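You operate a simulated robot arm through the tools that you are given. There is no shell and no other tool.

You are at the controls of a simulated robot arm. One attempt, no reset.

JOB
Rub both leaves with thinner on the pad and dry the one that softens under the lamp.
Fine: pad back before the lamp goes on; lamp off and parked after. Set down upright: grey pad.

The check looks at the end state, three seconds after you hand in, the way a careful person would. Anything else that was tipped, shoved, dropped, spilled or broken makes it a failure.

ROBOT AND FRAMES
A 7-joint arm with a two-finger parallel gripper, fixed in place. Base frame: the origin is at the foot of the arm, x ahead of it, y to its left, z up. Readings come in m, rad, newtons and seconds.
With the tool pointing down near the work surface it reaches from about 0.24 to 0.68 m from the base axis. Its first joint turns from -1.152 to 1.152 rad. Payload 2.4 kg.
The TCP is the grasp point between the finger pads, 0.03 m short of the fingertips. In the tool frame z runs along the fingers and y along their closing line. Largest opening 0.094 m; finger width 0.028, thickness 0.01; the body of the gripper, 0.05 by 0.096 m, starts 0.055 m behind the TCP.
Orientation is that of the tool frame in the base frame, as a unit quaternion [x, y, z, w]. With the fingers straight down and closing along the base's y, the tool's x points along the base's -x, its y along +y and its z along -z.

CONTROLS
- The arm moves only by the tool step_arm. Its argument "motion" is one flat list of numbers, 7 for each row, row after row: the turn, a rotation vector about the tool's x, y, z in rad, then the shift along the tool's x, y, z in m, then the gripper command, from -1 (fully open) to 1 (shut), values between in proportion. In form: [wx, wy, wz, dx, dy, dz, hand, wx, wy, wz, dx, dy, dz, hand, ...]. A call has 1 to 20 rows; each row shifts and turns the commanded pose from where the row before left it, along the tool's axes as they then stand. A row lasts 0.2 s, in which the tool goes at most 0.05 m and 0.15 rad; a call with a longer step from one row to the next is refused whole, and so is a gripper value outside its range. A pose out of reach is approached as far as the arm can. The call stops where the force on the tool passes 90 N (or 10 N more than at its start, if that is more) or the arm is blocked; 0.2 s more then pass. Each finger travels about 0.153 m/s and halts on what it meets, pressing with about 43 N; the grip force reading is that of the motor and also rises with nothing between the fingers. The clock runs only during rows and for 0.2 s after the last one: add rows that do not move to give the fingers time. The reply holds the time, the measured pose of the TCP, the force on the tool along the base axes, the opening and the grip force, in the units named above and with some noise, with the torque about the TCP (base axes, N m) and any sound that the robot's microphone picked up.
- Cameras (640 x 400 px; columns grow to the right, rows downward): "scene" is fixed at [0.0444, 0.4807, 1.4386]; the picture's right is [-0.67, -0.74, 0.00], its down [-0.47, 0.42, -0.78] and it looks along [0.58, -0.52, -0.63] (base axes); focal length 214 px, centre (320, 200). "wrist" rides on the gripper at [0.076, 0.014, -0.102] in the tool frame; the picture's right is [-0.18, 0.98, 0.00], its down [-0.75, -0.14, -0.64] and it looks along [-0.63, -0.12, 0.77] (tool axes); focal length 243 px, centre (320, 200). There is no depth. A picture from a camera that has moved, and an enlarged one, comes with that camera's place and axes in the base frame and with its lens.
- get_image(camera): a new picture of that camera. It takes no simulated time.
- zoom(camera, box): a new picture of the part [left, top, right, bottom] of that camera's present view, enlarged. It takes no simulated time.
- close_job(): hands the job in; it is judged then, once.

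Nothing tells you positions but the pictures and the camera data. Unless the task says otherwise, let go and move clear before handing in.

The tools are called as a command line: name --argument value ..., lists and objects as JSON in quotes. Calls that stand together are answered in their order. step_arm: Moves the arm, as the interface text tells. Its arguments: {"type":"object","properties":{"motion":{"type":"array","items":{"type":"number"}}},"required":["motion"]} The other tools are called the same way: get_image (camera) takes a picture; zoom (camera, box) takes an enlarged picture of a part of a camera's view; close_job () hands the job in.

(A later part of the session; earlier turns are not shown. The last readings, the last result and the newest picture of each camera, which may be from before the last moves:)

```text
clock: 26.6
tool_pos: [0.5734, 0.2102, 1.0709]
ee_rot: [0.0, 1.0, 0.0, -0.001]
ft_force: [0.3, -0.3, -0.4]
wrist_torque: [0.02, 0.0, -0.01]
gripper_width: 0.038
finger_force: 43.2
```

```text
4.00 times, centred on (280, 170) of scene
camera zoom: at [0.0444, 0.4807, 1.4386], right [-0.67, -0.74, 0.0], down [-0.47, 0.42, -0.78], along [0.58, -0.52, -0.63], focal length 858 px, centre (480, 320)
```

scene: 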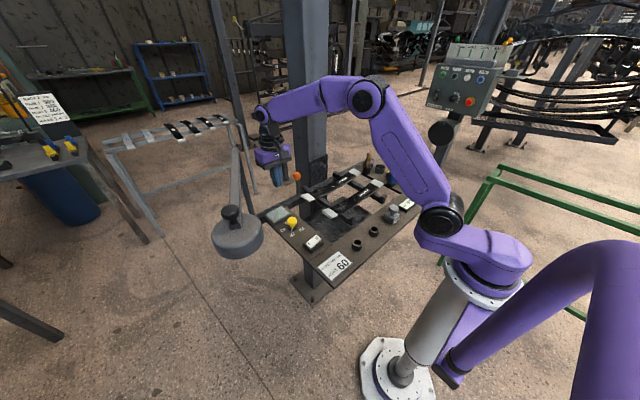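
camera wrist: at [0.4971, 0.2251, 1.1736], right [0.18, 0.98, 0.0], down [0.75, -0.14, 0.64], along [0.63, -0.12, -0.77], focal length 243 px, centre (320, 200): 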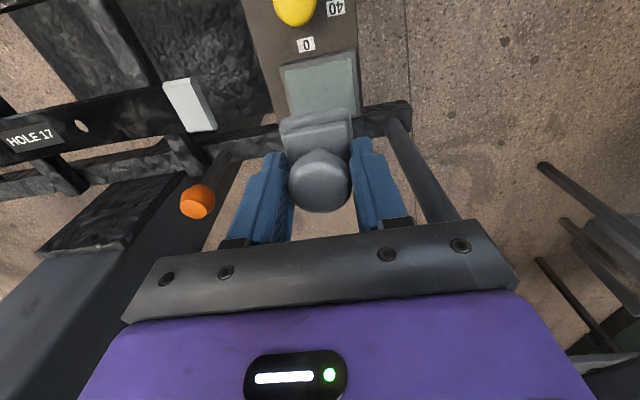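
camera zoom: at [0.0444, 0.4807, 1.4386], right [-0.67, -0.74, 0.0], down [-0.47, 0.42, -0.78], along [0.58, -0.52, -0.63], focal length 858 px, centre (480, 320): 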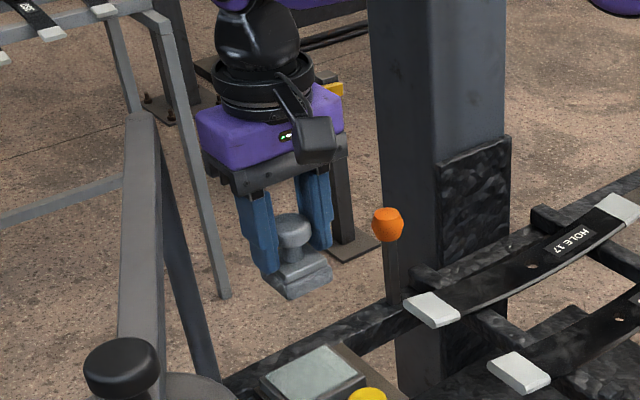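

The pad hangs level above the felt and everything nearby is clear. I'll descend towards the tray in stages.

step_arm --motion '[0, 0, 0, 0, 0, 0.025, 1, 0, 0, 0, 0, 0, 0.025, 1, 0, 0, 0, 0, 0, 0.025, 1, 0, 0, 0, 0, 0, 0.015, 1, 0, 0, 0, 0, 0, 0, 1]'

zoom --camera "scene" --box '[240, 170, 320, 230]'

get_image --camera "wrist"

```text
clock: 27.8
tool_pos: [0.5703, 0.2111, 0.9815]
ee_rot: [0.0, 1.0, 0.001, 0.0]
ft_force: [-0.4, -0.4, -1.5]
wrist_torque: [0.02, 0.0, 0.01]
gripper_width: 0.0377
finger_force: 42.9
```

```text
6.67 times, centred on (280, 200) of scene
camera zoom: at [0.0444, 0.4807, 1.4386], right [-0.67, -0.74, 0.0], down [-0.47, 0.42, -0.78], along [0.58, -0.52, -0.63], focal length 1430 px, centre (587, 200)
```

zoom: 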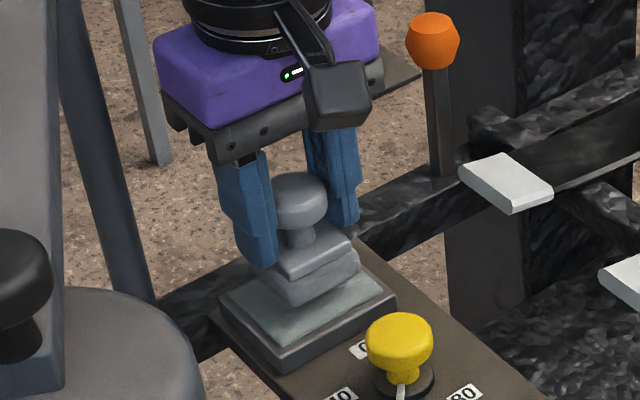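

```text
taken
camera wrist: at [0.4949, 0.226, 1.0838], right [0.18, 0.98, 0.0], down [0.75, -0.14, 0.64], along [0.63, -0.12, -0.77], focal length 243 px, centre (320, 200)
```

wrist: 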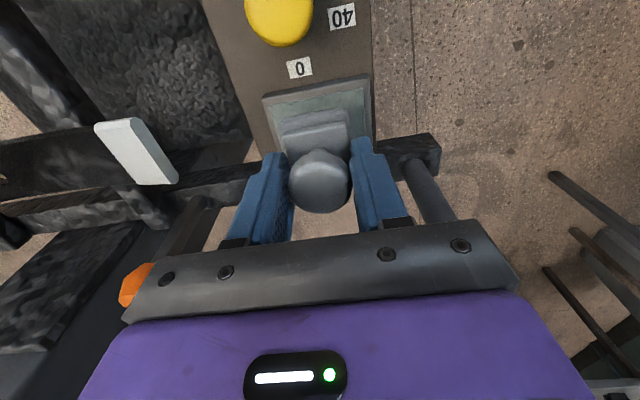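

The pad is directly above the felt with about 1.5 cm to go. I'll lower it in 3–4 mm steps until light contact.

step_arm --motion '[0, 0, 0, 0, 0, 0.006, 1, 0, 0, 0, 0, 0, 0.004, 1, 0, 0, 0, 0, 0, 0, 1]'

step_arm --motion '[0, 0, 0, 0, 0, 0.003, 1, 0, 0, 0, 0, 0, 0, 1]'

step_arm --motion '[0, 0, 0, 0, 0, 0.002, 1, 0, 0, 0, 0, 0, 0, 1]'

```text
clock: 28.6
tool_pos: [0.5708, 0.2107, 0.9708]
ee_rot: [0.001, 1.0, 0.0, 0.0]
ft_force: [-0.1, 0.7, -1.0]
wrist_torque: [-0.01, 0.0, -0.02]
gripper_width: 0.0379
finger_force: 43.2
```

```text
clock: 29.2
tool_pos: [0.572, 0.2097, 0.9682]
ee_rot: [0.0, 1.0, 0.001, 0.0]
ft_force: [-1.1, -0.9, 0.4]
wrist_torque: [0.03, 0.02, 0.01]
gripper_width: 0.0376
finger_force: 43.1
```

```text
clock: 29.8
tool_pos: [0.5707, 0.2098, 0.9671]
ee_rot: [0.0, 1.0, 0.0, 0.0]
ft_force: [-0.7, -1.1, -0.7]
wrist_torque: [0.01, -0.03, -0.01]
gripper_width: 0.0378
finger_force: 42.6
```

step_arm --motion '[0, 0, 0, 0, 0, 0.002, 1, 0, 0, 0, 0, 0, 0, 1]'

step_arm --motion '[0, 0, 0, 0, 0, 0.0015, 1, 0, 0, 0, 0, 0, 0, 1]'

zoom --camera "scene" --box '[240, 170, 320, 230]'

```text
clock: 30.4
tool_pos: [0.5717, 0.2101, 0.9638]
ee_rot: [-0.001, 1.0, 0.0, 0.001]
ft_force: [-2.0, -1.0, 7.1]
wrist_torque: [-0.01, 0.2, 0.04]
gripper_width: 0.0378
finger_force: 43.3
```

```text
clock: 31.0
tool_pos: [0.5718, 0.209, 0.9645]
ee_rot: [0.0, 1.0, 0.0, 0.001]
ft_force: [-8.1, -1.9, 27.5]
wrist_torque: [-0.14, 0.54, -0.01]
gripper_width: 0.038
finger_force: 43.1
```

```text
6.67 times, centred on (280, 200) of scene
camera zoom: at [0.0437, 0.4805, 1.4387], right [-0.67, -0.74, 0.0], down [-0.47, 0.42, -0.78], along [0.58, -0.52, -0.63], focal length 1430 px, centre (587, 200)
```

zoom: 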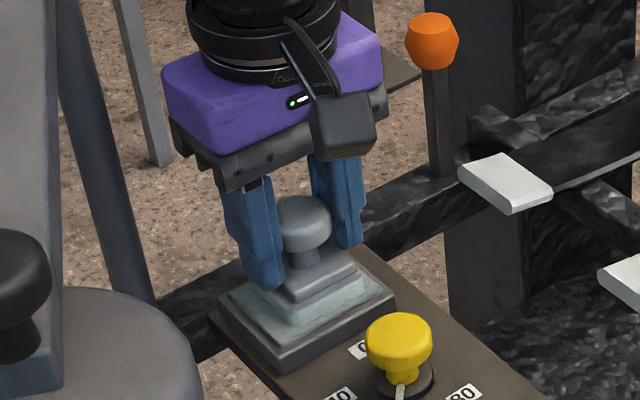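

Contact has been made at TCP z≈0.9645, and it is quite stiff. I'll ease off a little, dwell, then lift and look at the pad and tray.

step_arm --motion '[0, 0, 0, 0, 0, -0.001, 1, 0, 0, 0, 0, 0, 0, 1, 0, 0, 0, 0, 0, 0, 1, 0, 0, 0, 0, 0, 0, 1]'

step_arm --motion '[0, 0, 0, 0, 0, -0.003, 1, 0, 0, 0, 0, 0, -0.01, 1, 0, 0, 0, 0, 0, -0.015, 1, 0, 0, 0, 0, 0, 0, 1]'

zoom --camera "scene" --box '[240, 170, 320, 230]'

zoom --camera "wrist" --box '[220, 60, 420, 220]'

```text
clock: 32.0
tool_pos: [0.5715, 0.2102, 0.9633]
ee_rot: [0.0, 1.0, 0.0, 0.002]
ft_force: [-1.8, -2.1, 24.8]
wrist_torque: [-0.04, 0.15, -0.01]
gripper_width: 0.0379
finger_force: 43.1
```

```text
clock: 33.0
tool_pos: [0.5709, 0.2105, 0.9912]
ee_rot: [0.0, 1.0, 0.0, -0.001]
ft_force: [0.0, 0.9, -1.0]
wrist_torque: [-0.02, -0.01, -0.02]
gripper_width: 0.0376
finger_force: 43.0
```

```text
6.67 times, centred on (280, 200) of scene
camera zoom: at [0.0444, 0.4807, 1.4386], right [-0.67, -0.74, 0.0], down [-0.47, 0.42, -0.78], along [0.58, -0.52, -0.63], focal length 1430 px, centre (587, 200)
```

zoom: 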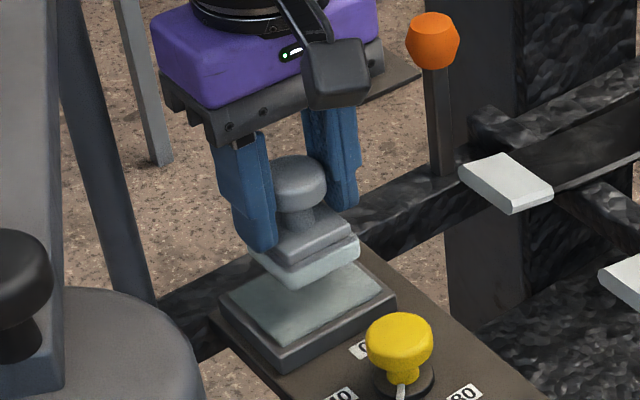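

```text
2.50 times, centred on (320, 140) of wrist
camera zoom: at [0.4952, 0.2251, 1.0943], right [0.18, 0.98, 0.0], down [0.75, -0.14, 0.64], along [0.63, -0.12, -0.77], focal length 606 px, centre (320, 350)
```

zoom: 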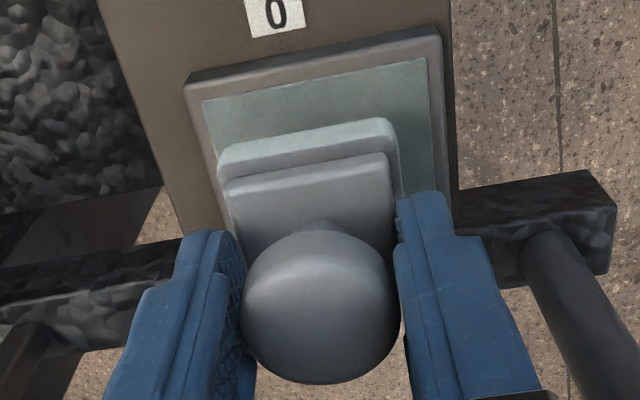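

The pad's foam has turned pale teal, so it is wetted with thinner. Next I'll carry it above leaf 17, over the black section between the hole and the white end.

step_arm --motion '[0, 0, 0, 0, 0, -0.025, 1, 0, 0, 0, 0, 0, -0.025, 1, 0, 0, 0, 0.001, -0.018, 0, 1, 0, 0, 0, 0.0025, -0.036, 0, 1, 0, 0, 0, 0.0025, -0.036, 0, 1, 0, 0, 0, 0.0025, -0.036, 0, 1, 0, 0, 0, 0.0025, -0.036, 0, 1, 0, 0, 0, 0.001, -0.036, 0, 1, 0, 0, 0, 0.001, -0.018, 0, 1, 0, 0, 0, 0, 0, 0, 1]'

get_image --camera "wrist"

zoom --camera "scene" --box '[280, 130, 400, 230]'

```text
clock: 35.2
tool_pos: [0.5595, -0.0049, 1.0424]
ee_rot: [0.0, 1.0, 0.0, 0.0]
ft_force: [0.1, -0.5, -0.5]
wrist_torque: [0.01, 0.0, 0.01]
gripper_width: 0.0375
finger_force: 43.2
```

```text
taken
camera wrist: at [0.4834, 0.0087, 1.1436], right [0.18, 0.98, 0.0], down [0.75, -0.14, 0.64], along [0.63, -0.12, -0.77], focal length 243 px, centre (320, 200)
```

wrist: 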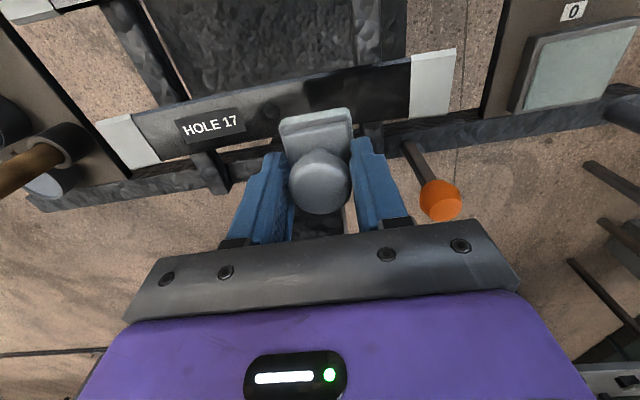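

```text
4.00 times, centred on (340, 180) of scene
camera zoom: at [0.0445, 0.4807, 1.4386], right [-0.67, -0.74, 0.0], down [-0.47, 0.42, -0.78], along [0.58, -0.52, -0.63], focal length 858 px, centre (240, 280)
```

zoom: 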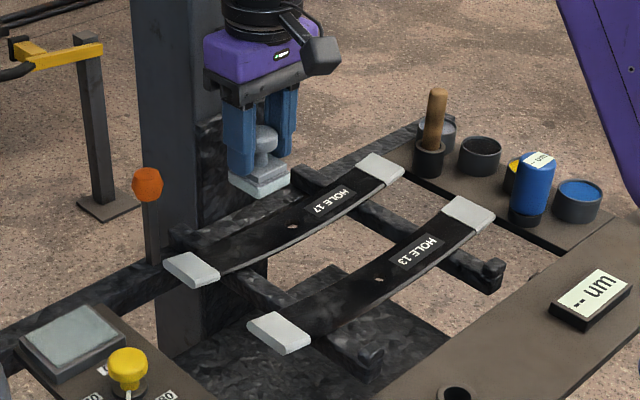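

The pad is above leaf 17, and the leaf curves upward at its ends. I'll measure the curve in this view so I can tilt the pad to match.

zoom --camera "wrist" --box '[80, 30, 480, 230]'

zoom --camera "scene" --box '[310, 165, 390, 225]'

```text
1.60 times, centred on (280, 130) of wrist
camera zoom: at [0.4834, 0.0087, 1.1436], right [0.18, 0.98, 0.0], down [0.75, -0.14, 0.64], along [0.63, -0.12, -0.77], focal length 388 px, centre (384, 312)
```

zoom: 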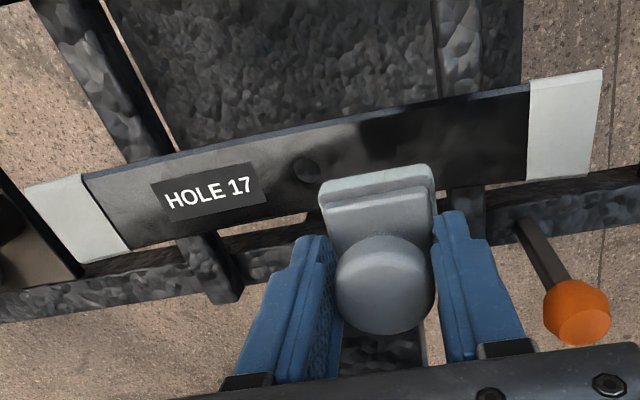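

```text
6.67 times, centred on (350, 195) of scene
camera zoom: at [0.0445, 0.4807, 1.4386], right [-0.67, -0.74, 0.0], down [-0.47, 0.42, -0.78], along [0.58, -0.52, -0.63], focal length 1430 px, centre (120, 233)
```

zoom: 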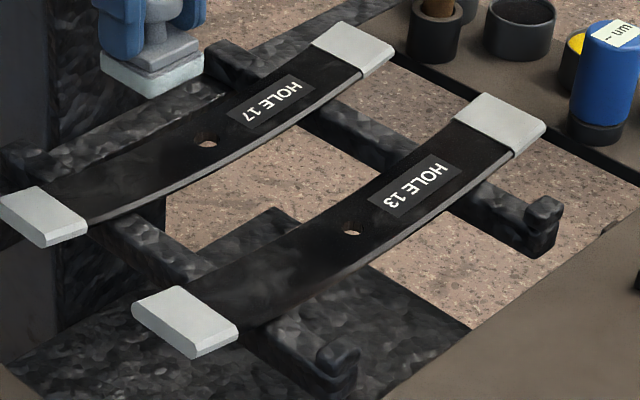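

Leaf 17's arc has a radius of roughly 0.58 m. I'll tilt the pad by 0.078 rad to match the local slope and come down near the surface.

step_arm --motion '[0, 0, 0, 0.0015, -0.0097, 0, 1, -0.078, 0, 0, 0, 0, 0, 1, 0, 0, 0, 0, 0, 0.025, 1, 0, 0, 0, 0, 0, 0.025, 1, 0, 0, 0, 0, 0, 0.015, 1, 0, 0, 0, 0, 0, 0, 1]'

step_arm --motion '[0, 0, 0, 0, 0, 0.003, 1, 0, 0, 0, 0, 0, 0, 1]'

step_arm --motion '[0, 0, 0, 0, 0, 0.002, 1, 0, 0, 0, 0, 0, 0, 1]'

```text
clock: 36.6
tool_pos: [0.5576, -0.0118, 0.9768]
ee_rot: [0.0, 0.999, 0.039, 0.0]
ft_force: [-0.1, -0.3, -1.5]
wrist_torque: [0.06, 0.0, 0.01]
gripper_width: 0.0382
finger_force: 43.3
```

```text
clock: 37.2
tool_pos: [0.5571, -0.0112, 0.9762]
ee_rot: [0.001, 0.999, 0.039, 0.001]
ft_force: [-13.8, -0.7, 38.5]
wrist_torque: [-0.38, 0.68, -0.06]
gripper_width: 0.0379
finger_force: 43.2
```

```text
clock: 37.8
tool_pos: [0.5583, -0.0105, 0.9762]
ee_rot: [0.0, 0.999, 0.039, 0.004]
ft_force: [-15.0, -5.0, 58.3]
wrist_torque: [0.01, 0.86, -0.12]
gripper_width: 0.0379
finger_force: 43.0
```

I hit contact about 7 mm higher than expected, and the force is heavier than I want. I'll back off straight away to a light touch.

step_arm --motion '[0, 0, 0, 0, 0, -0.0035, 1, 0, 0, 0, 0, 0, 0, 1]'

zoom --camera "scene" --box '[300, 150, 400, 225]'

get_image --camera "wrist"

```text
clock: 38.4
tool_pos: [0.5584, -0.0117, 0.9753]
ee_rot: [0.0, 0.999, 0.039, 0.002]
ft_force: [-0.9, -1.7, 27.0]
wrist_torque: [0.15, -0.18, -0.07]
gripper_width: 0.0378
finger_force: 42.5
```

```text
5.33 times, centred on (350, 188) of scene
camera zoom: at [0.0439, 0.4807, 1.4386], right [-0.67, -0.74, 0.0], down [-0.47, 0.42, -0.78], along [0.58, -0.52, -0.63], focal length 1144 px, centre (160, 267)
```

zoom: 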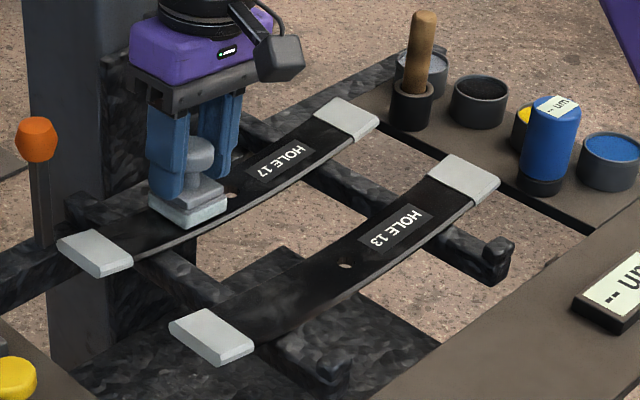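

```text
taken
camera wrist: at [0.4812, -0.0045, 1.0796], right [0.18, 0.98, 0.08], down [0.75, -0.19, 0.63], along [0.63, -0.06, -0.77], focal length 243 px, centre (320, 200)
```

wrist: 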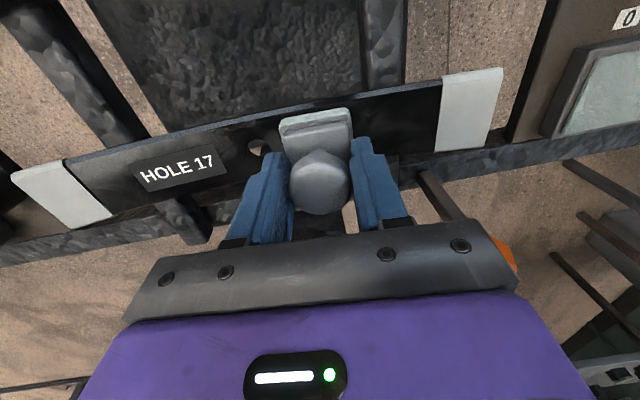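

The pad lies flat on leaf 17 and the leaf has not moved. I'll ease off a bit more, then make a first short stroke.

step_arm --motion '[0, 0, 0, 0, 0, -0.0018, 1, 0, 0, 0, 0, 0, 0, 1]'

```text
clock: 39.0
tool_pos: [0.5571, -0.0114, 0.9756]
ee_rot: [0.0, 0.999, 0.039, -0.001]
ft_force: [4.7, 0.5, 7.6]
wrist_torque: [0.08, -0.42, -0.02]
gripper_width: 0.0378
finger_force: 43.1
```

The contact force is now about 8 N. I'll make a short stroke towards +y and check the force.

step_arm --motion '[-0.0172, 0, 0, 0, 0.0091, -0.0001, 1, -0.0172, 0, 0, 0, 0.0091, -0.0001, 1, -0.0172, 0, 0, 0, 0.0091, -0.0001, 1]'

```text
clock: 39.8
tool_pos: [0.5584, 0.0165, 0.979]
ee_rot: [0.001, 0.998, 0.066, -0.002]
ft_force: [0.2, -2.3, 1.2]
wrist_torque: [-0.14, -0.02, -0.06]
gripper_width: 0.0379
finger_force: 42.6
```

The contact stays light there. I'll stroke back towards the hole with slightly more pressure.

step_arm --motion '[0, 0, 0, 0, 0, 0.0007, 1, 0.0172, 0, 0, 0, -0.0091, -0.0001, 1, 0.0172, 0, 0, 0, -0.0091, -0.0001, 1, 0.0172, 0, 0, 0, -0.0091, -0.0001, 1]'

zoom --camera "wrist" --box '[200, 40, 520, 240]'

```text
clock: 40.8
tool_pos: [0.5575, -0.0083, 0.9754]
ee_rot: [0.0, 0.999, 0.039, 0.0]
ft_force: [-0.2, 3.7, 8.3]
wrist_torque: [0.38, -0.13, 0.05]
gripper_width: 0.038
finger_force: 42.3
```

```text
2.00 times, centred on (360, 140) of wrist
camera zoom: at [0.4812, -0.0025, 1.0801], right [0.18, 0.98, 0.08], down [0.75, -0.19, 0.63], along [0.63, -0.06, -0.77], focal length 485 px, centre (240, 320)
```

zoom: 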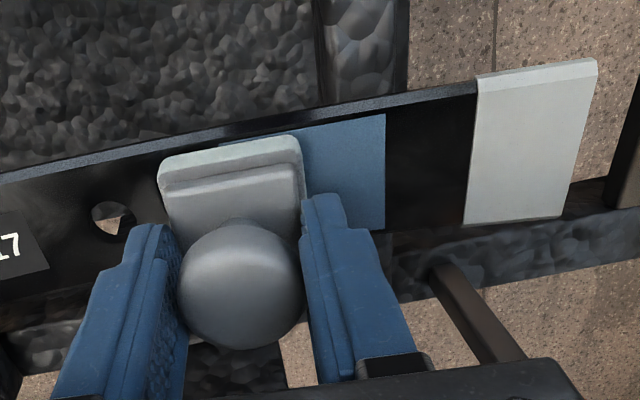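

A blue rectangle has appeared where I rubbed leaf 17. I'll make a few more strokes to finish it and compare it with leaf 13 afterwards.

step_arm --motion '[0.0172, 0, 0, 0, -0.0091, -0.0001, 1, 0.0172, 0, 0, 0, -0.0091, -0.0001, 1, 0.0172, 0, 0, 0, -0.0091, -0.0001, 1]'

zoom --camera "wrist" --box '[200, 40, 520, 240]'

```text
clock: 41.6
tool_pos: [0.5561, -0.0377, 0.975]
ee_rot: [0.0, 1.0, 0.013, 0.0]
ft_force: [-0.3, 3.3, 9.0]
wrist_torque: [0.39, -0.1, 0.01]
gripper_width: 0.0379
finger_force: 42.8
```

```text
2.00 times, centred on (360, 140) of wrist
camera zoom: at [0.4809, -0.0252, 1.0786], right [0.18, 0.98, 0.03], down [0.75, -0.16, 0.64], along [0.63, -0.1, -0.77], focal length 485 px, centre (240, 320)
```

zoom: 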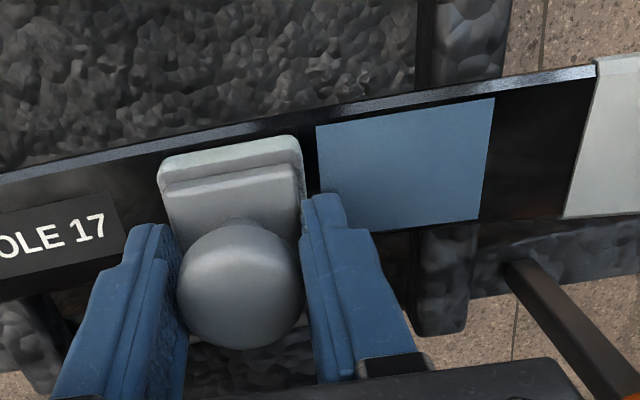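

The spot that changed is a patch from y≈-0.005 to 0.047 on leaf 17. I'll stroke back over it once more, then lift to look.

step_arm --motion '[-0.0172, 0, 0, 0, 0.0091, -0.0001, 1, -0.0172, 0, 0, 0, 0.0091, -0.0001, 1, -0.0172, 0, 0, 0, 0.0091, -0.0001, 1, -0.0172, 0, 0, 0, 0.0091, -0.0001, 1, -0.0172, 0, 0, 0, 0.0091, -0.0001, 1, -0.0172, 0, 0, 0, 0.0091, -0.0001, 1]'

step_arm --motion '[0.0172, 0, 0, 0, -0.0091, -0.0001, 1, 0.0172, 0, 0, 0, -0.0091, -0.0001, 1, 0.0172, 0, 0, 0, -0.0091, -0.0001, 1, -0.0172, 0, 0, 0, 0.0091, -0.0001, 1, -0.0172, 0, 0, 0, 0.0091, -0.0001, 1, -0.0172, 0, 0, 0, 0.0091, -0.0001, 1]'

step_arm --motion '[0, 0, 0, 0, 0, -0.005, 1, 0, 0, 0, 0, 0, -0.02, 1, 0, 0, 0, 0, 0, -0.03, 1, 0, 0, 0, 0, 0, -0.03, 1, 0, 0, 0, 0, 0, 0, 1]'

get_image --camera "wrist"

zoom --camera "scene" --box '[300, 150, 400, 225]'

```text
clock: 43.0
tool_pos: [0.5557, 0.0167, 0.9796]
ee_rot: [0.0, 0.998, 0.066, 0.0]
ft_force: [-0.8, -1.2, 0.7]
wrist_torque: [-0.11, -0.06, -0.03]
gripper_width: 0.0379
finger_force: 42.6
```

```text
clock: 44.4
tool_pos: [0.5572, 0.0152, 0.9794]
ee_rot: [0.0, 0.998, 0.066, 0.0]
ft_force: [-1.0, -0.5, -0.4]
wrist_torque: [0.02, 0.01, -0.02]
gripper_width: 0.038
finger_force: 42.4
```

```text
clock: 45.6
tool_pos: [0.5584, 0.0037, 1.0637]
ee_rot: [0.001, 0.998, 0.065, 0.0]
ft_force: [-0.5, 0.1, -1.7]
wrist_torque: [-0.03, 0.01, 0.02]
gripper_width: 0.0378
finger_force: 43.0
```

```text
taken
camera wrist: at [0.4812, 0.005, 1.1682], right [0.19, 0.97, 0.13], down [0.75, -0.22, 0.62], along [0.63, -0.02, -0.78], focal length 243 px, centre (320, 200)
```

wrist: 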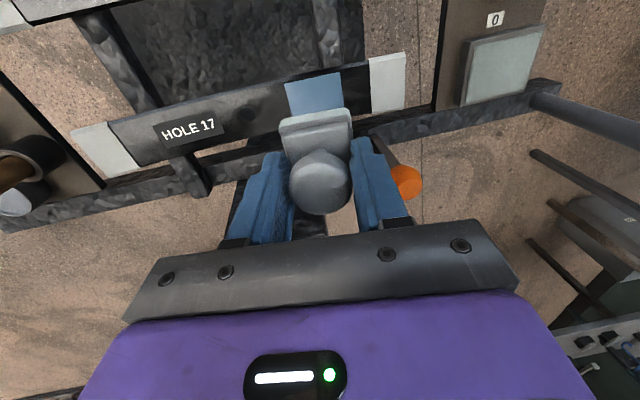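

```text
5.33 times, centred on (350, 188) of scene
camera zoom: at [0.0444, 0.4807, 1.4386], right [-0.67, -0.74, 0.0], down [-0.47, 0.42, -0.78], along [0.58, -0.52, -0.63], focal length 1144 px, centre (160, 267)
```

zoom: 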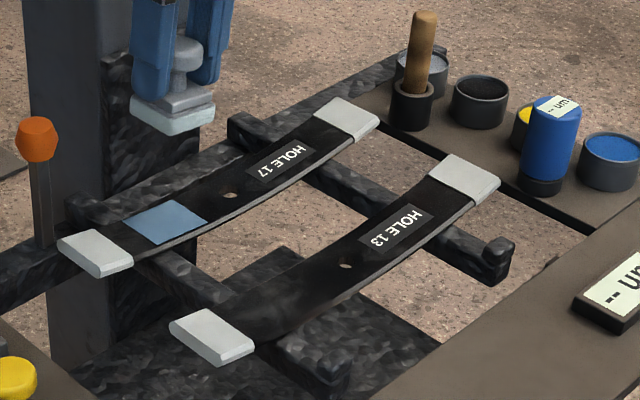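

Leaf 17 now has a clear blue patch and sits in place. I'll move to leaf 13 at the same tilt and approach carefully.

step_arm --motion '[0, 0, 0, 0.031, -0.0015, 0, 1, 0, 0, 0, 0.031, -0.0015, 0, 1, 0, 0, 0, 0.031, -0.0015, 0, 1, 0, 0, 0, 0.0304, -0.0015, 0, 1, 0, 0, 0, 0, 0, 0.025, 1, 0, 0, 0, 0, 0, 0.025, 1, 0, 0, 0, 0, 0, 0.015, 1, 0, 0, 0, 0, 0, 0.005, 1, 0, 0, 0, 0, 0, 0, 1]'

get_image --camera "wrist"

zoom --camera "scene" --box '[300, 170, 400, 245]'

```text
clock: 47.6
tool_pos: [0.4332, 0.0081, 0.9935]
ee_rot: [0.0, 0.998, 0.065, 0.0]
ft_force: [0.6, -0.2, -0.7]
wrist_torque: [0.0, 0.0, 0.0]
gripper_width: 0.0377
finger_force: 42.6
```

```text
taken
camera wrist: at [0.3569, 0.01, 1.0979], right [0.18, 0.97, 0.13], down [0.75, -0.22, 0.62], along [0.63, -0.02, -0.78], focal length 243 px, centre (320, 200)
```

wrist: 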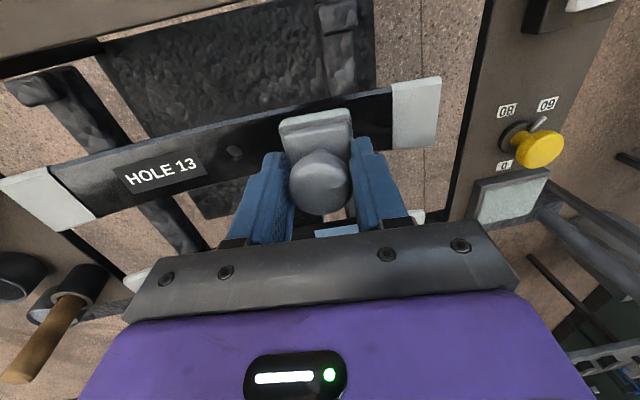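

```text
5.33 times, centred on (350, 208) of scene
camera zoom: at [0.0444, 0.4807, 1.4386], right [-0.67, -0.74, 0.0], down [-0.47, 0.42, -0.78], along [0.58, -0.52, -0.63], focal length 1144 px, centre (160, 160)
```

zoom: 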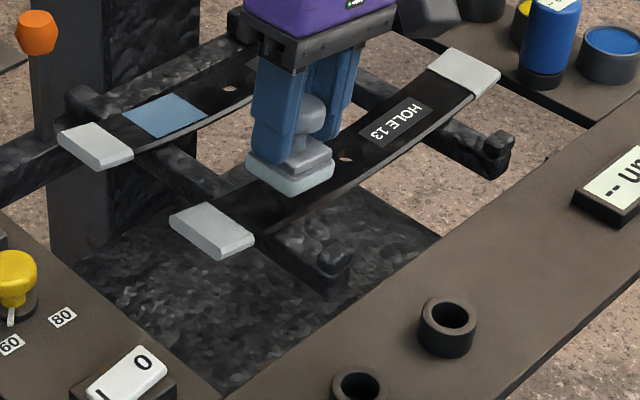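

The pad is above leaf 13 at the right spot. I'll close the last centimetre in small steps, checking the force each time.

step_arm --motion '[0, 0, 0, 0, 0, 0.004, 1, 0, 0, 0, 0, 0, 0.003, 1, 0, 0, 0, 0, 0, 0, 1]'

```text
clock: 48.4
tool_pos: [0.4334, 0.0078, 0.9859]
ee_rot: [0.001, 0.998, 0.065, -0.001]
ft_force: [0.8, 0.0, -1.4]
wrist_torque: [0.02, 0.0, 0.01]
gripper_width: 0.038
finger_force: 43.3
```

step_arm --motion '[0, 0, 0, 0, 0, 0.002, 1, 0, 0, 0, 0, 0, 0, 1]'

```text
clock: 49.0
tool_pos: [0.4339, 0.0095, 0.9849]
ee_rot: [0.0, 0.998, 0.064, 0.0]
ft_force: [-0.1, 0.6, -1.7]
wrist_torque: [0.01, -0.02, 0.0]
gripper_width: 0.0375
finger_force: 42.7
```

step_arm --motion '[0, 0, 0, 0, 0, 0.002, 1, 0, 0, 0, 0, 0, 0, 1]'

```text
clock: 49.6
tool_pos: [0.433, 0.0097, 0.9829]
ee_rot: [0.0, 0.998, 0.064, 0.0]
ft_force: [0.5, 0.0, -0.6]
wrist_torque: [0.0, 0.03, 0.02]
gripper_width: 0.0377
finger_force: 43.0
```

step_arm --motion '[0, 0, 0, 0, 0, 0.002, 1, 0, 0, 0, 0, 0, 0, 1]'

```text
clock: 50.2
tool_pos: [0.433, 0.0099, 0.981]
ee_rot: [0.001, 0.998, 0.064, 0.001]
ft_force: [-0.5, 0.5, 0.3]
wrist_torque: [0.0, 0.01, 0.0]
gripper_width: 0.0379
finger_force: 42.6
```

step_arm --motion '[0, 0, 0, 0, 0, 0.0015, 1, 0, 0, 0, 0, 0, 0, 1]'

```text
clock: 50.8
tool_pos: [0.4327, 0.0104, 0.9796]
ee_rot: [0.0, 0.998, 0.065, 0.0]
ft_force: [-0.8, 0.2, -0.9]
wrist_torque: [-0.01, 0.0, -0.01]
gripper_width: 0.0379
finger_force: 43.1
```

step_arm --motion '[0, 0, 0, 0, 0, 0.0015, 1, 0, 0, 0, 0, 0, 0, 1]'

```text
clock: 51.4
tool_pos: [0.4332, 0.0112, 0.9781]
ee_rot: [0.0, 0.998, 0.064, 0.001]
ft_force: [-2.6, -0.7, 14.1]
wrist_torque: [-0.24, 0.11, -0.03]
gripper_width: 0.0379
finger_force: 43.1
```

Contact at 14 N. I'll ease off slightly and stroke back and forth over the matching area of leaf 13.

step_arm --motion '[0, 0, 0, 0, 0, -0.0004, 1, -0.0172, 0, 0, 0, 0.0091, -0.0001, 1, -0.0172, 0, 0, 0, 0.0091, -0.0001, 1]'

```text
clock: 52.2
tool_pos: [0.4331, 0.029, 0.981]
ee_rot: [0.0, 0.997, 0.083, 0.0]
ft_force: [0.5, -2.4, 1.5]
wrist_torque: [-0.17, -0.12, -0.04]
gripper_width: 0.0378
finger_force: 43.8
```

step_arm --motion '[0.0172, 0, 0, 0, -0.0091, 0.0004, 1, 0.0172, 0, 0, 0, -0.0091, -0.0001, 1, 0.0172, 0, 0, 0, -0.0091, -0.0001, 1, 0.0172, 0, 0, 0, -0.0091, -0.0001, 1, 0.0172, 0, 0, 0, -0.0091, -0.0001, 1]'

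zoom --camera "wrist" --box '[200, 40, 520, 240]'

```text
clock: 53.4
tool_pos: [0.4352, -0.0137, 0.9769]
ee_rot: [0.0, 0.999, 0.04, 0.001]
ft_force: [-0.9, 22.0, 34.5]
wrist_torque: [1.32, 0.04, -0.1]
gripper_width: 0.0379
finger_force: 42.8
```

```text
2.00 times, centred on (360, 140) of wrist
camera zoom: at [0.358, -0.0072, 1.0794], right [0.18, 0.98, 0.08], down [0.75, -0.19, 0.63], along [0.63, -0.06, -0.77], focal length 485 px, centre (240, 320)
```

zoom: 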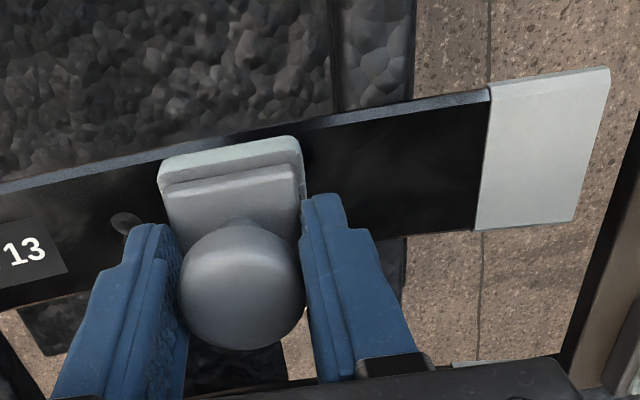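

Leaf 13 stays black so far, so leaf 17 seems to be the soft one. The pressure climbed at the end of that stroke, so I'll ease off and make a couple more even strokes on leaf 13 to be sure.

step_arm --motion '[0, 0, 0, 0, 0, -0.002, 1, 0, 0, 0, 0, 0, 0, 1]'

```text
clock: 54.0
tool_pos: [0.4329, -0.0177, 0.9765]
ee_rot: [0.002, 0.999, 0.038, -0.003]
ft_force: [0.2, 0.9, -0.8]
wrist_torque: [-0.03, -0.05, 0.03]
gripper_width: 0.0381
finger_force: 42.9
```

step_arm --motion '[0, 0, 0, 0, 0, 0.0008, 1, -0.0172, 0, 0, 0, 0.0091, 0.0002, 1, -0.0172, 0, 0, 0, 0.0091, 0.0002, 1, -0.0172, 0, 0, 0, 0.0091, 0.0003, 1, -0.0172, 0, 0, 0, 0.0091, 0.0003, 1]'

```text
clock: 55.2
tool_pos: [0.4341, 0.0195, 0.9803]
ee_rot: [0.0, 0.997, 0.073, 0.0]
ft_force: [0.7, -6.2, 7.8]
wrist_torque: [-0.45, -0.14, -0.01]
gripper_width: 0.0377
finger_force: 42.9
```

step_arm --motion '[-0.0172, 0, 0, 0, 0.0091, 0.0002, 1, 0.0172, 0, 0, 0, -0.0091, -0.0003, 1, 0.0172, 0, 0, 0, -0.0091, -0.0003, 1, 0.0172, 0, 0, 0, -0.0091, -0.0003, 1, -0.0172, 0, 0, 0, 0.0091, 0.0002, 1, -0.0172, 0, 0, 0, 0.0091, 0.0002, 1]'

step_arm --motion '[0, 0, 0, 0, 0, -0.005, 1, 0, 0, 0, 0, 0, -0.02, 1, 0, 0, 0, 0, 0, -0.03, 1, 0, 0, 0, 0, 0, -0.03, 1, 0, 0, 0, 0, 0, 0, 1]'

get_image --camera "wrist"

zoom --camera "scene" --box '[300, 160, 400, 235]'

```text
clock: 56.6
tool_pos: [0.433, 0.0185, 0.9791]
ee_rot: [0.0, 0.997, 0.073, 0.001]
ft_force: [0.5, -10.9, 16.3]
wrist_torque: [-0.84, -0.02, 0.03]
gripper_width: 0.0378
finger_force: 42.4
```

```text
clock: 57.8
tool_pos: [0.4339, 0.0075, 1.061]
ee_rot: [0.002, 0.997, 0.073, 0.0]
ft_force: [-0.6, -0.8, -0.1]
wrist_torque: [0.01, 0.03, 0.0]
gripper_width: 0.0378
finger_force: 43.5
```

```text
taken
camera wrist: at [0.3572, 0.0067, 1.1661], right [0.19, 0.97, 0.14], down [0.75, -0.23, 0.61], along [0.63, -0.01, -0.78], focal length 243 px, centre (320, 200)
```

wrist: 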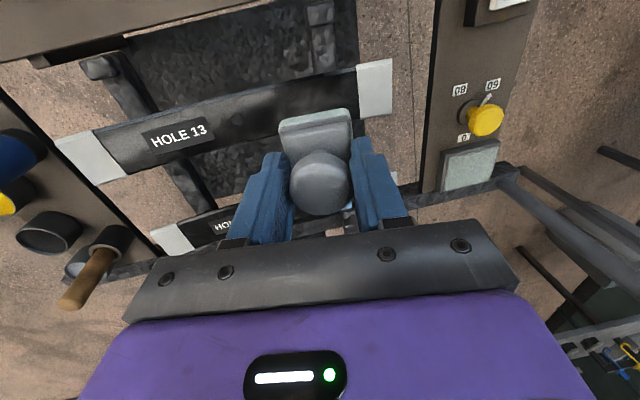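

```text
5.33 times, centred on (350, 198) of scene
camera zoom: at [0.0444, 0.4807, 1.4386], right [-0.67, -0.74, 0.0], down [-0.47, 0.42, -0.78], along [0.58, -0.52, -0.63], focal length 1144 px, centre (160, 213)
```

zoom: 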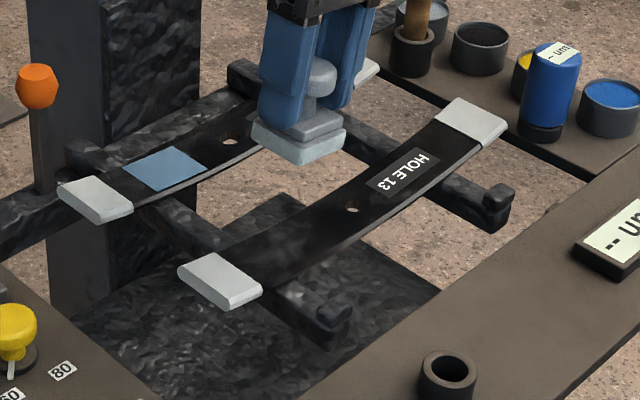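

Leaf 13 shows no change, so leaf 17 is the one that softened. Leaf 13 may have slid a few millimetres under that heavier stroke, so I'll compare with the same zoom I took before touching it.

zoom --camera "scene" --box '[310, 165, 390, 225]'

zoom --camera "scene" --box '[300, 150, 400, 225]'

```text
6.67 times, centred on (350, 195) of scene
camera zoom: at [0.0444, 0.4807, 1.4386], right [-0.67, -0.74, 0.0], down [-0.47, 0.42, -0.78], along [0.58, -0.52, -0.63], focal length 1430 px, centre (120, 233)
```

zoom: 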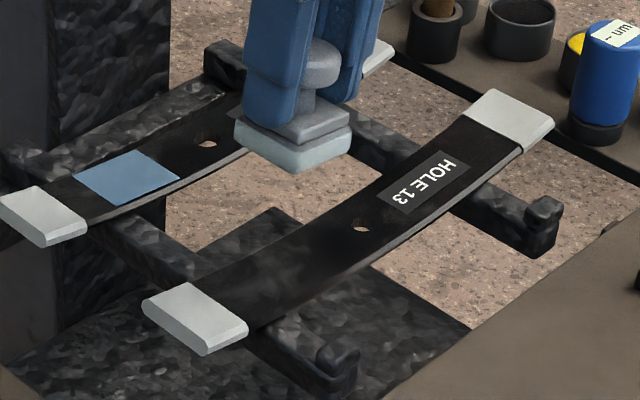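

```text
5.33 times, centred on (350, 188) of scene
camera zoom: at [0.0444, 0.4807, 1.4386], right [-0.67, -0.74, 0.0], down [-0.47, 0.42, -0.78], along [0.58, -0.52, -0.63], focal length 1144 px, centre (160, 267)
```

zoom: 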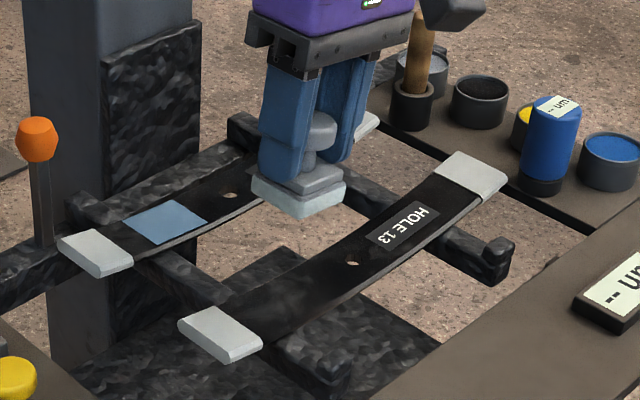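

Leaf 13 has shifted about 7 mm towards -y; leaf 17 has not moved. I'll slide leaf 13 back later by pushing its end with closed fingers. First, a close look at both rubbed surfaces.

zoom --camera "wrist" --box '[60, 50, 420, 275]'

zoom --camera "scene" --box '[322, 180, 370, 220]'

zoom --camera "scene" --box '[305, 175, 345, 200]'

```text
1.78 times, centred on (240, 162) of wrist
camera zoom: at [0.3572, 0.0067, 1.1661], right [0.19, 0.97, 0.14], down [0.75, -0.23, 0.61], along [0.63, -0.01, -0.78], focal length 431 px, centre (462, 267)
```

zoom: 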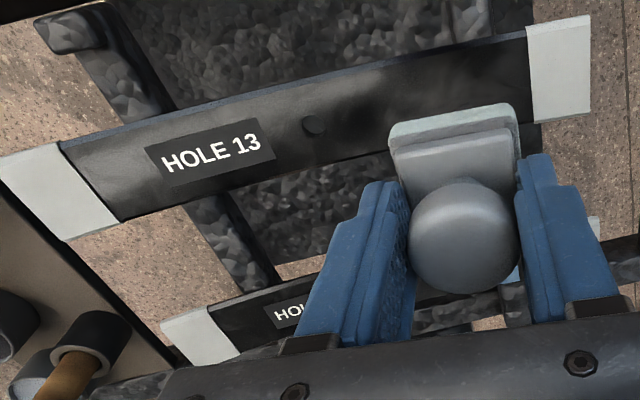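

```text
10.00 times, centred on (346, 200) of scene
camera zoom: at [0.0444, 0.4807, 1.4386], right [-0.67, -0.74, 0.0], down [-0.47, 0.42, -0.78], along [0.58, -0.52, -0.63], focal length 2145 px, centre (60, 200)
```

zoom: 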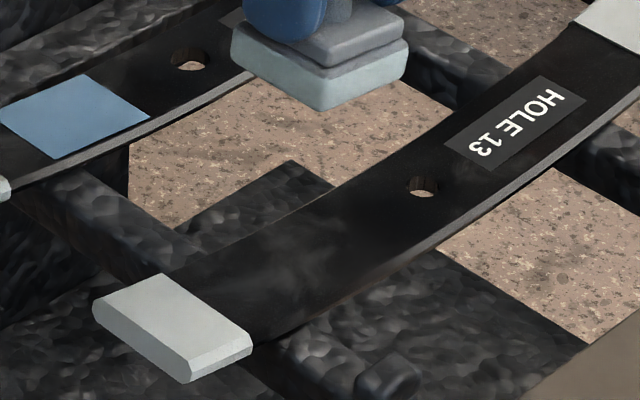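

```text
16.00 times, centred on (325, 188) of scene
camera zoom: at [0.0444, 0.4807, 1.4386], right [-0.67, -0.74, 0.0], down [-0.47, 0.42, -0.78], along [0.58, -0.52, -0.63], focal length 3432 px, centre (240, 400)
```

zoom: 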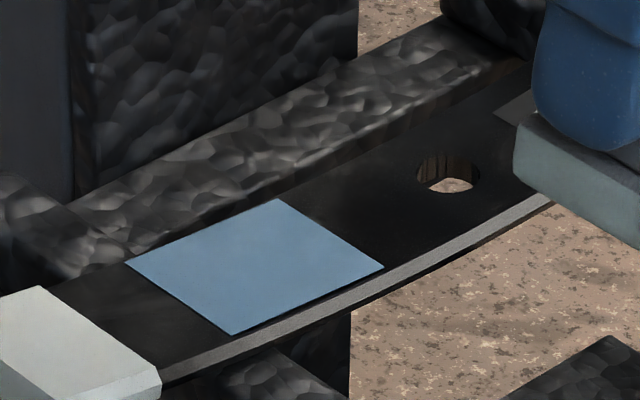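

Leaf 17 has a definite softened patch and leaf 13 has none. I'll go back to leaf 13 for one more +y stroke pressed firmly enough to carry it back, checking after each small move.

step_arm --motion '[0, 0, 0, 0, 0, 0.03, 1, 0, 0, 0, 0, 0, 0.03, 1, 0, 0, 0, 0, 0, 0.018, 1, 0.0172, 0, 0, 0, -0.0091, 0, 1, 0.0172, 0, 0, 0, -0.0091, 0, 1, 0.0172, 0, 0, 0, -0.0091, 0, 1, 0.0172, 0, 0, 0, -0.0091, 0, 1, 0, 0, 0, 0, 0, 0, 1]'

```text
clock: 59.6
tool_pos: [0.4333, -0.0168, 0.9821]
ee_rot: [0.001, 0.999, 0.039, 0.001]
ft_force: [0.6, 0.7, -1.6]
wrist_torque: [0.03, -0.01, -0.01]
gripper_width: 0.0379
finger_force: 43.0
```

step_arm --motion '[0, 0, 0, 0, 0, 0.003, 1, 0, 0, 0, 0, 0, 0.003, 1, 0, 0, 0, 0, 0, 0, 1]'

```text
clock: 60.4
tool_pos: [0.4337, -0.0173, 0.9754]
ee_rot: [0.001, 0.999, 0.038, 0.001]
ft_force: [-3.1, 1.1, 15.1]
wrist_torque: [0.43, 0.13, 0.05]
gripper_width: 0.0381
finger_force: 42.8
```

Contact at 15 N. I'll press a little more and drag towards +y by a short distance.

step_arm --motion '[0, 0, 0, 0, 0, 0.0015, 1, 0, 0, 0, 0, 0.004, 0.0001, 1, -0.01, 0, 0, 0, 0.004, 0.0002, 1]'

zoom --camera "scene" --box '[310, 165, 390, 225]'

```text
clock: 61.2
tool_pos: [0.4343, -0.0125, 0.9756]
ee_rot: [0.002, 0.999, 0.043, 0.004]
ft_force: [-0.7, -28.3, 49.9]
wrist_torque: [-1.26, 0.51, 0.24]
gripper_width: 0.0379
finger_force: 42.9
```

```text
6.67 times, centred on (350, 195) of scene
camera zoom: at [0.0438, 0.4799, 1.4389], right [-0.67, -0.74, 0.0], down [-0.46, 0.42, -0.78], along [0.58, -0.52, -0.63], focal length 1430 px, centre (120, 233)
```

zoom: 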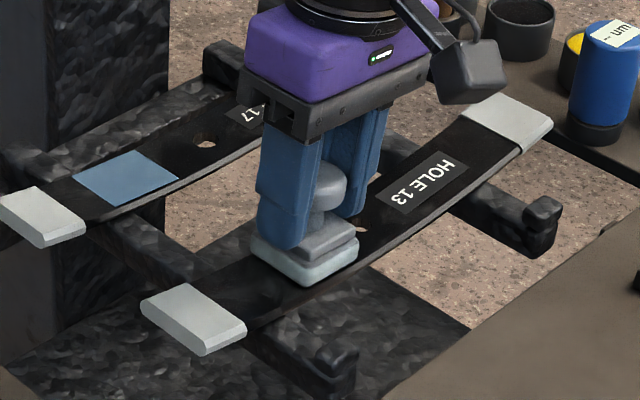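

Leaf 13 hasn't moved yet; tangential force is building. I'll continue +y in small moves without pressing harder.

step_arm --motion '[0, 0, 0, 0, 0.004, -0.0003, 1, 0, 0, 0, 0, 0.003, 0, 1]'

zoom --camera "scene" --box '[310, 165, 390, 225]'

```text
clock: 61.8
tool_pos: [0.4345, -0.0026, 0.9758]
ee_rot: [-0.001, 0.999, 0.043, 0.003]
ft_force: [1.9, -20.4, 38.8]
wrist_torque: [-0.83, -0.18, -0.02]
gripper_width: 0.0379
finger_force: 43.0
```

```text
6.67 times, centred on (350, 195) of scene
camera zoom: at [0.0439, 0.4802, 1.4388], right [-0.67, -0.74, 0.0], down [-0.47, 0.42, -0.78], along [0.58, -0.52, -0.63], focal length 1430 px, centre (120, 233)
```

zoom: 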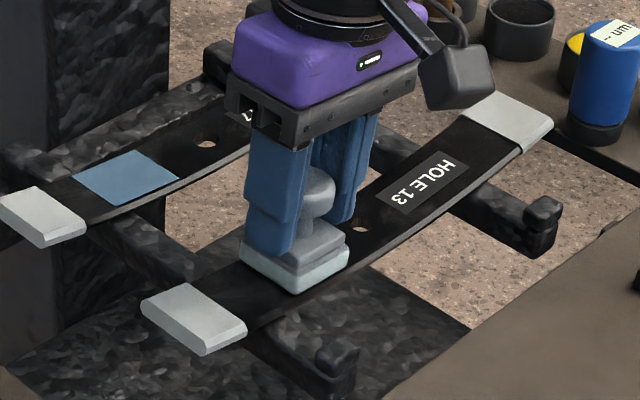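

The pad slips over leaf 13 without moving it, so friction won't bring it back; I'll push its end later with closed fingers. Leaf 13 is thoroughly rubbed, so the pad goes home: lift, level out, and carry.

step_arm --motion '[0, 0, 0, 0, 0, -0.005, 1, 0, 0, 0, 0, 0, -0.025, 1, 0, 0, 0, 0, 0, -0.03, 1, 0, 0, 0, 0, 0, -0.03, 1, 0.088, 0, 0, 0, 0, 0, 1, 0, 0, 0, 0, 0, 0, 1]'

zoom --camera "scene" --box '[310, 165, 390, 225]'

zoom --camera "scene" --box '[366, 190, 430, 230]'

```text
clock: 63.2
tool_pos: [0.4323, -0.0088, 1.0657]
ee_rot: [0.0, 1.0, -0.001, 0.0]
ft_force: [0.2, 0.9, -0.2]
wrist_torque: [0.0, -0.03, 0.05]
gripper_width: 0.0378
finger_force: 43.6
```

```text
6.67 times, centred on (350, 195) of scene
camera zoom: at [0.0444, 0.4807, 1.4386], right [-0.67, -0.74, 0.0], down [-0.47, 0.42, -0.78], along [0.58, -0.52, -0.63], focal length 1430 px, centre (120, 233)
```

zoom: 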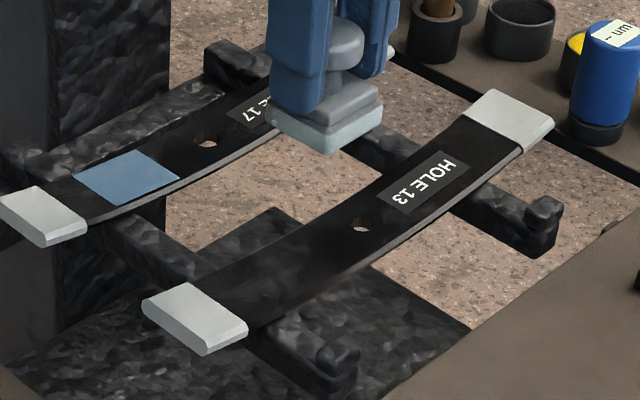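

```text
10.00 times, centred on (398, 210) of scene
camera zoom: at [0.0444, 0.4807, 1.4386], right [-0.67, -0.74, 0.0], down [-0.47, 0.42, -0.78], along [0.58, -0.52, -0.63], focal length 2145 px, centre (-460, 100)
```

zoom: 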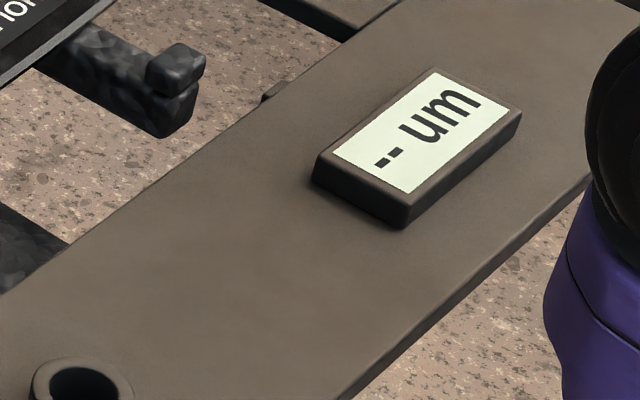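

The pad's home spot is clear. I'll carry the pad there and lower it to just above the table.

step_arm --motion '[0, 0, 0, 0.0282, -0.0152, 0, 1, 0, 0, 0, 0.0282, -0.0152, 0, 1, 0, 0, 0, 0.0282, -0.0152, 0, 1, 0, 0, 0, 0.0282, -0.0152, 0, 1, 0, 0, 0, 0.0282, -0.0152, 0, 1, 0, 0, 0, 0, 0, 0.03, 1, 0, 0, 0, 0, 0, 0.03, 1, 0, 0, 0, 0, 0, 0.03, 1, 0, 0, 0, 0, 0, 0.015, 1, 0, 0, 0, 0, 0, 0, 1]'

zoom --camera "scene" --box '[372, 190, 420, 230]'

get_image --camera "wrist"

```text
clock: 65.4
tool_pos: [0.2914, -0.0853, 0.9596]
ee_rot: [0.0, 1.0, 0.0, 0.0]
ft_force: [-0.3, 0.1, -0.8]
wrist_torque: [-0.01, 0.03, -0.02]
gripper_width: 0.0382
finger_force: 43.0
```

```text
10.00 times, centred on (396, 210) of scene
camera zoom: at [0.0444, 0.4807, 1.4386], right [-0.67, -0.74, 0.0], down [-0.47, 0.42, -0.78], along [0.58, -0.52, -0.63], focal length 2145 px, centre (-440, 100)
```

zoom: 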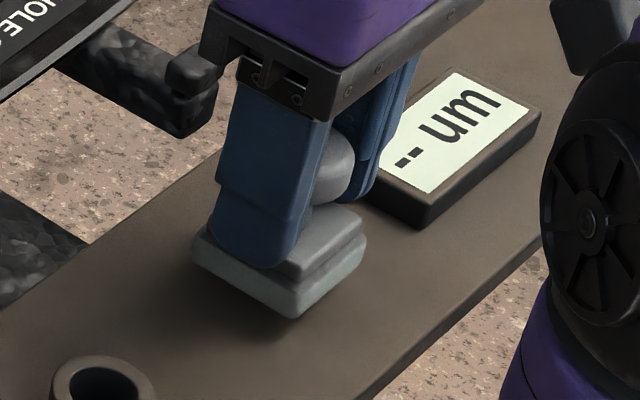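

```text
taken
camera wrist: at [0.2155, -0.0713, 1.0626], right [0.18, 0.98, 0.0], down [0.75, -0.14, 0.64], along [0.63, -0.12, -0.77], focal length 243 px, centre (320, 200)
```

wrist: 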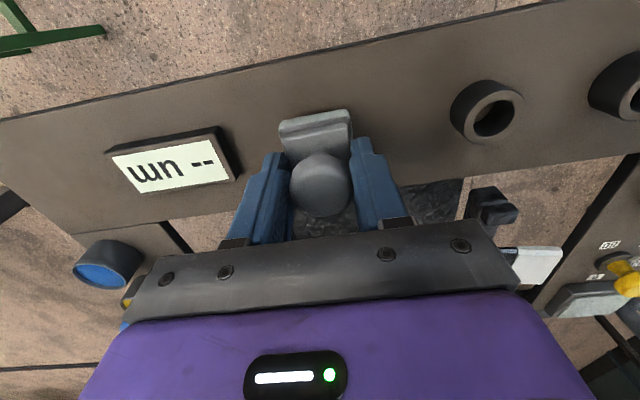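

The pad hangs level about 9 mm over its spot. I'll lower it the rest of the way gently.

step_arm --motion '[0, 0, 0, 0, 0, 0.004, 1, 0, 0, 0, 0, 0, 0.003, 1, 0, 0, 0, 0, 0, 0, 1]'

```text
clock: 66.2
tool_pos: [0.2929, -0.086, 0.9528]
ee_rot: [0.001, 1.0, -0.001, 0.0]
ft_force: [0.5, 0.6, -0.4]
wrist_torque: [-0.02, -0.03, -0.02]
gripper_width: 0.0378
finger_force: 43.2
```

step_arm --motion '[0, 0, 0, 0, 0, 0.0015, 1, 0, 0, 0, 0, 0, 0, 1]'

```text
clock: 66.8
tool_pos: [0.2914, -0.0877, 0.9521]
ee_rot: [0.001, 1.0, 0.001, 0.0]
ft_force: [0.1, 1.0, -0.6]
wrist_torque: [-0.02, 0.01, -0.01]
gripper_width: 0.0379
finger_force: 42.8
```

step_arm --motion '[0, 0, 0, 0, 0, 0.0012, 1, 0, 0, 0, 0, 0, 0, 1]'

```text
clock: 67.4
tool_pos: [0.2918, -0.0867, 0.9509]
ee_rot: [0.0, 1.0, 0.001, -0.001]
ft_force: [0.4, 0.5, -0.4]
wrist_torque: [-0.02, 0.01, 0.01]
gripper_width: 0.0379
finger_force: 42.6
```

step_arm --motion '[0, 0, 0, 0, 0.001, 0.0008, 1, 0, 0, 0, 0, 0, 0, 1]'

```text
clock: 68.0
tool_pos: [0.2927, -0.085, 0.9488]
ee_rot: [0.0, 1.0, 0.0, 0.0]
ft_force: [0.6, 0.6, -0.2]
wrist_torque: [0.02, 0.03, -0.01]
gripper_width: 0.0381
finger_force: 43.0
```

No contact yet, so the pad probably slid slightly up in the grip under the heavier strokes. I'll continue in 1 mm steps.

step_arm --motion '[0, 0, 0, 0, 0, 0.001, 1, 0, 0, 0, 0, 0, 0, 1]'

zoom --camera "scene" --box '[372, 190, 420, 230]'

```text
clock: 68.6
tool_pos: [0.2919, -0.0852, 0.949]
ee_rot: [-0.001, 1.0, -0.001, 0.001]
ft_force: [-5.7, -2.6, 30.7]
wrist_torque: [0.52, 0.03, 0.09]
gripper_width: 0.038
finger_force: 43.0
```

```text
10.00 times, centred on (396, 210) of scene
camera zoom: at [0.044, 0.4807, 1.4386], right [-0.67, -0.74, 0.0], down [-0.47, 0.42, -0.78], along [0.58, -0.52, -0.63], focal length 2145 px, centre (-440, 100)
```

zoom: 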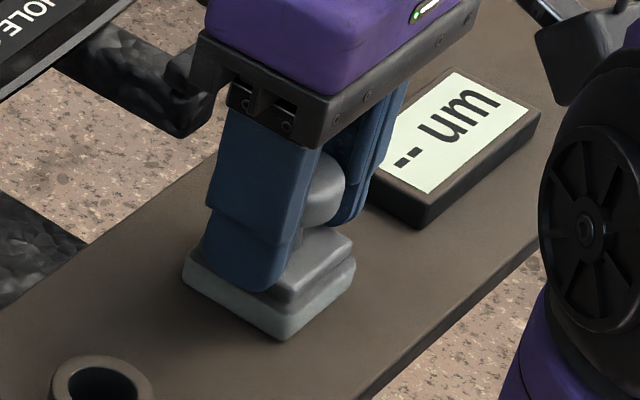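

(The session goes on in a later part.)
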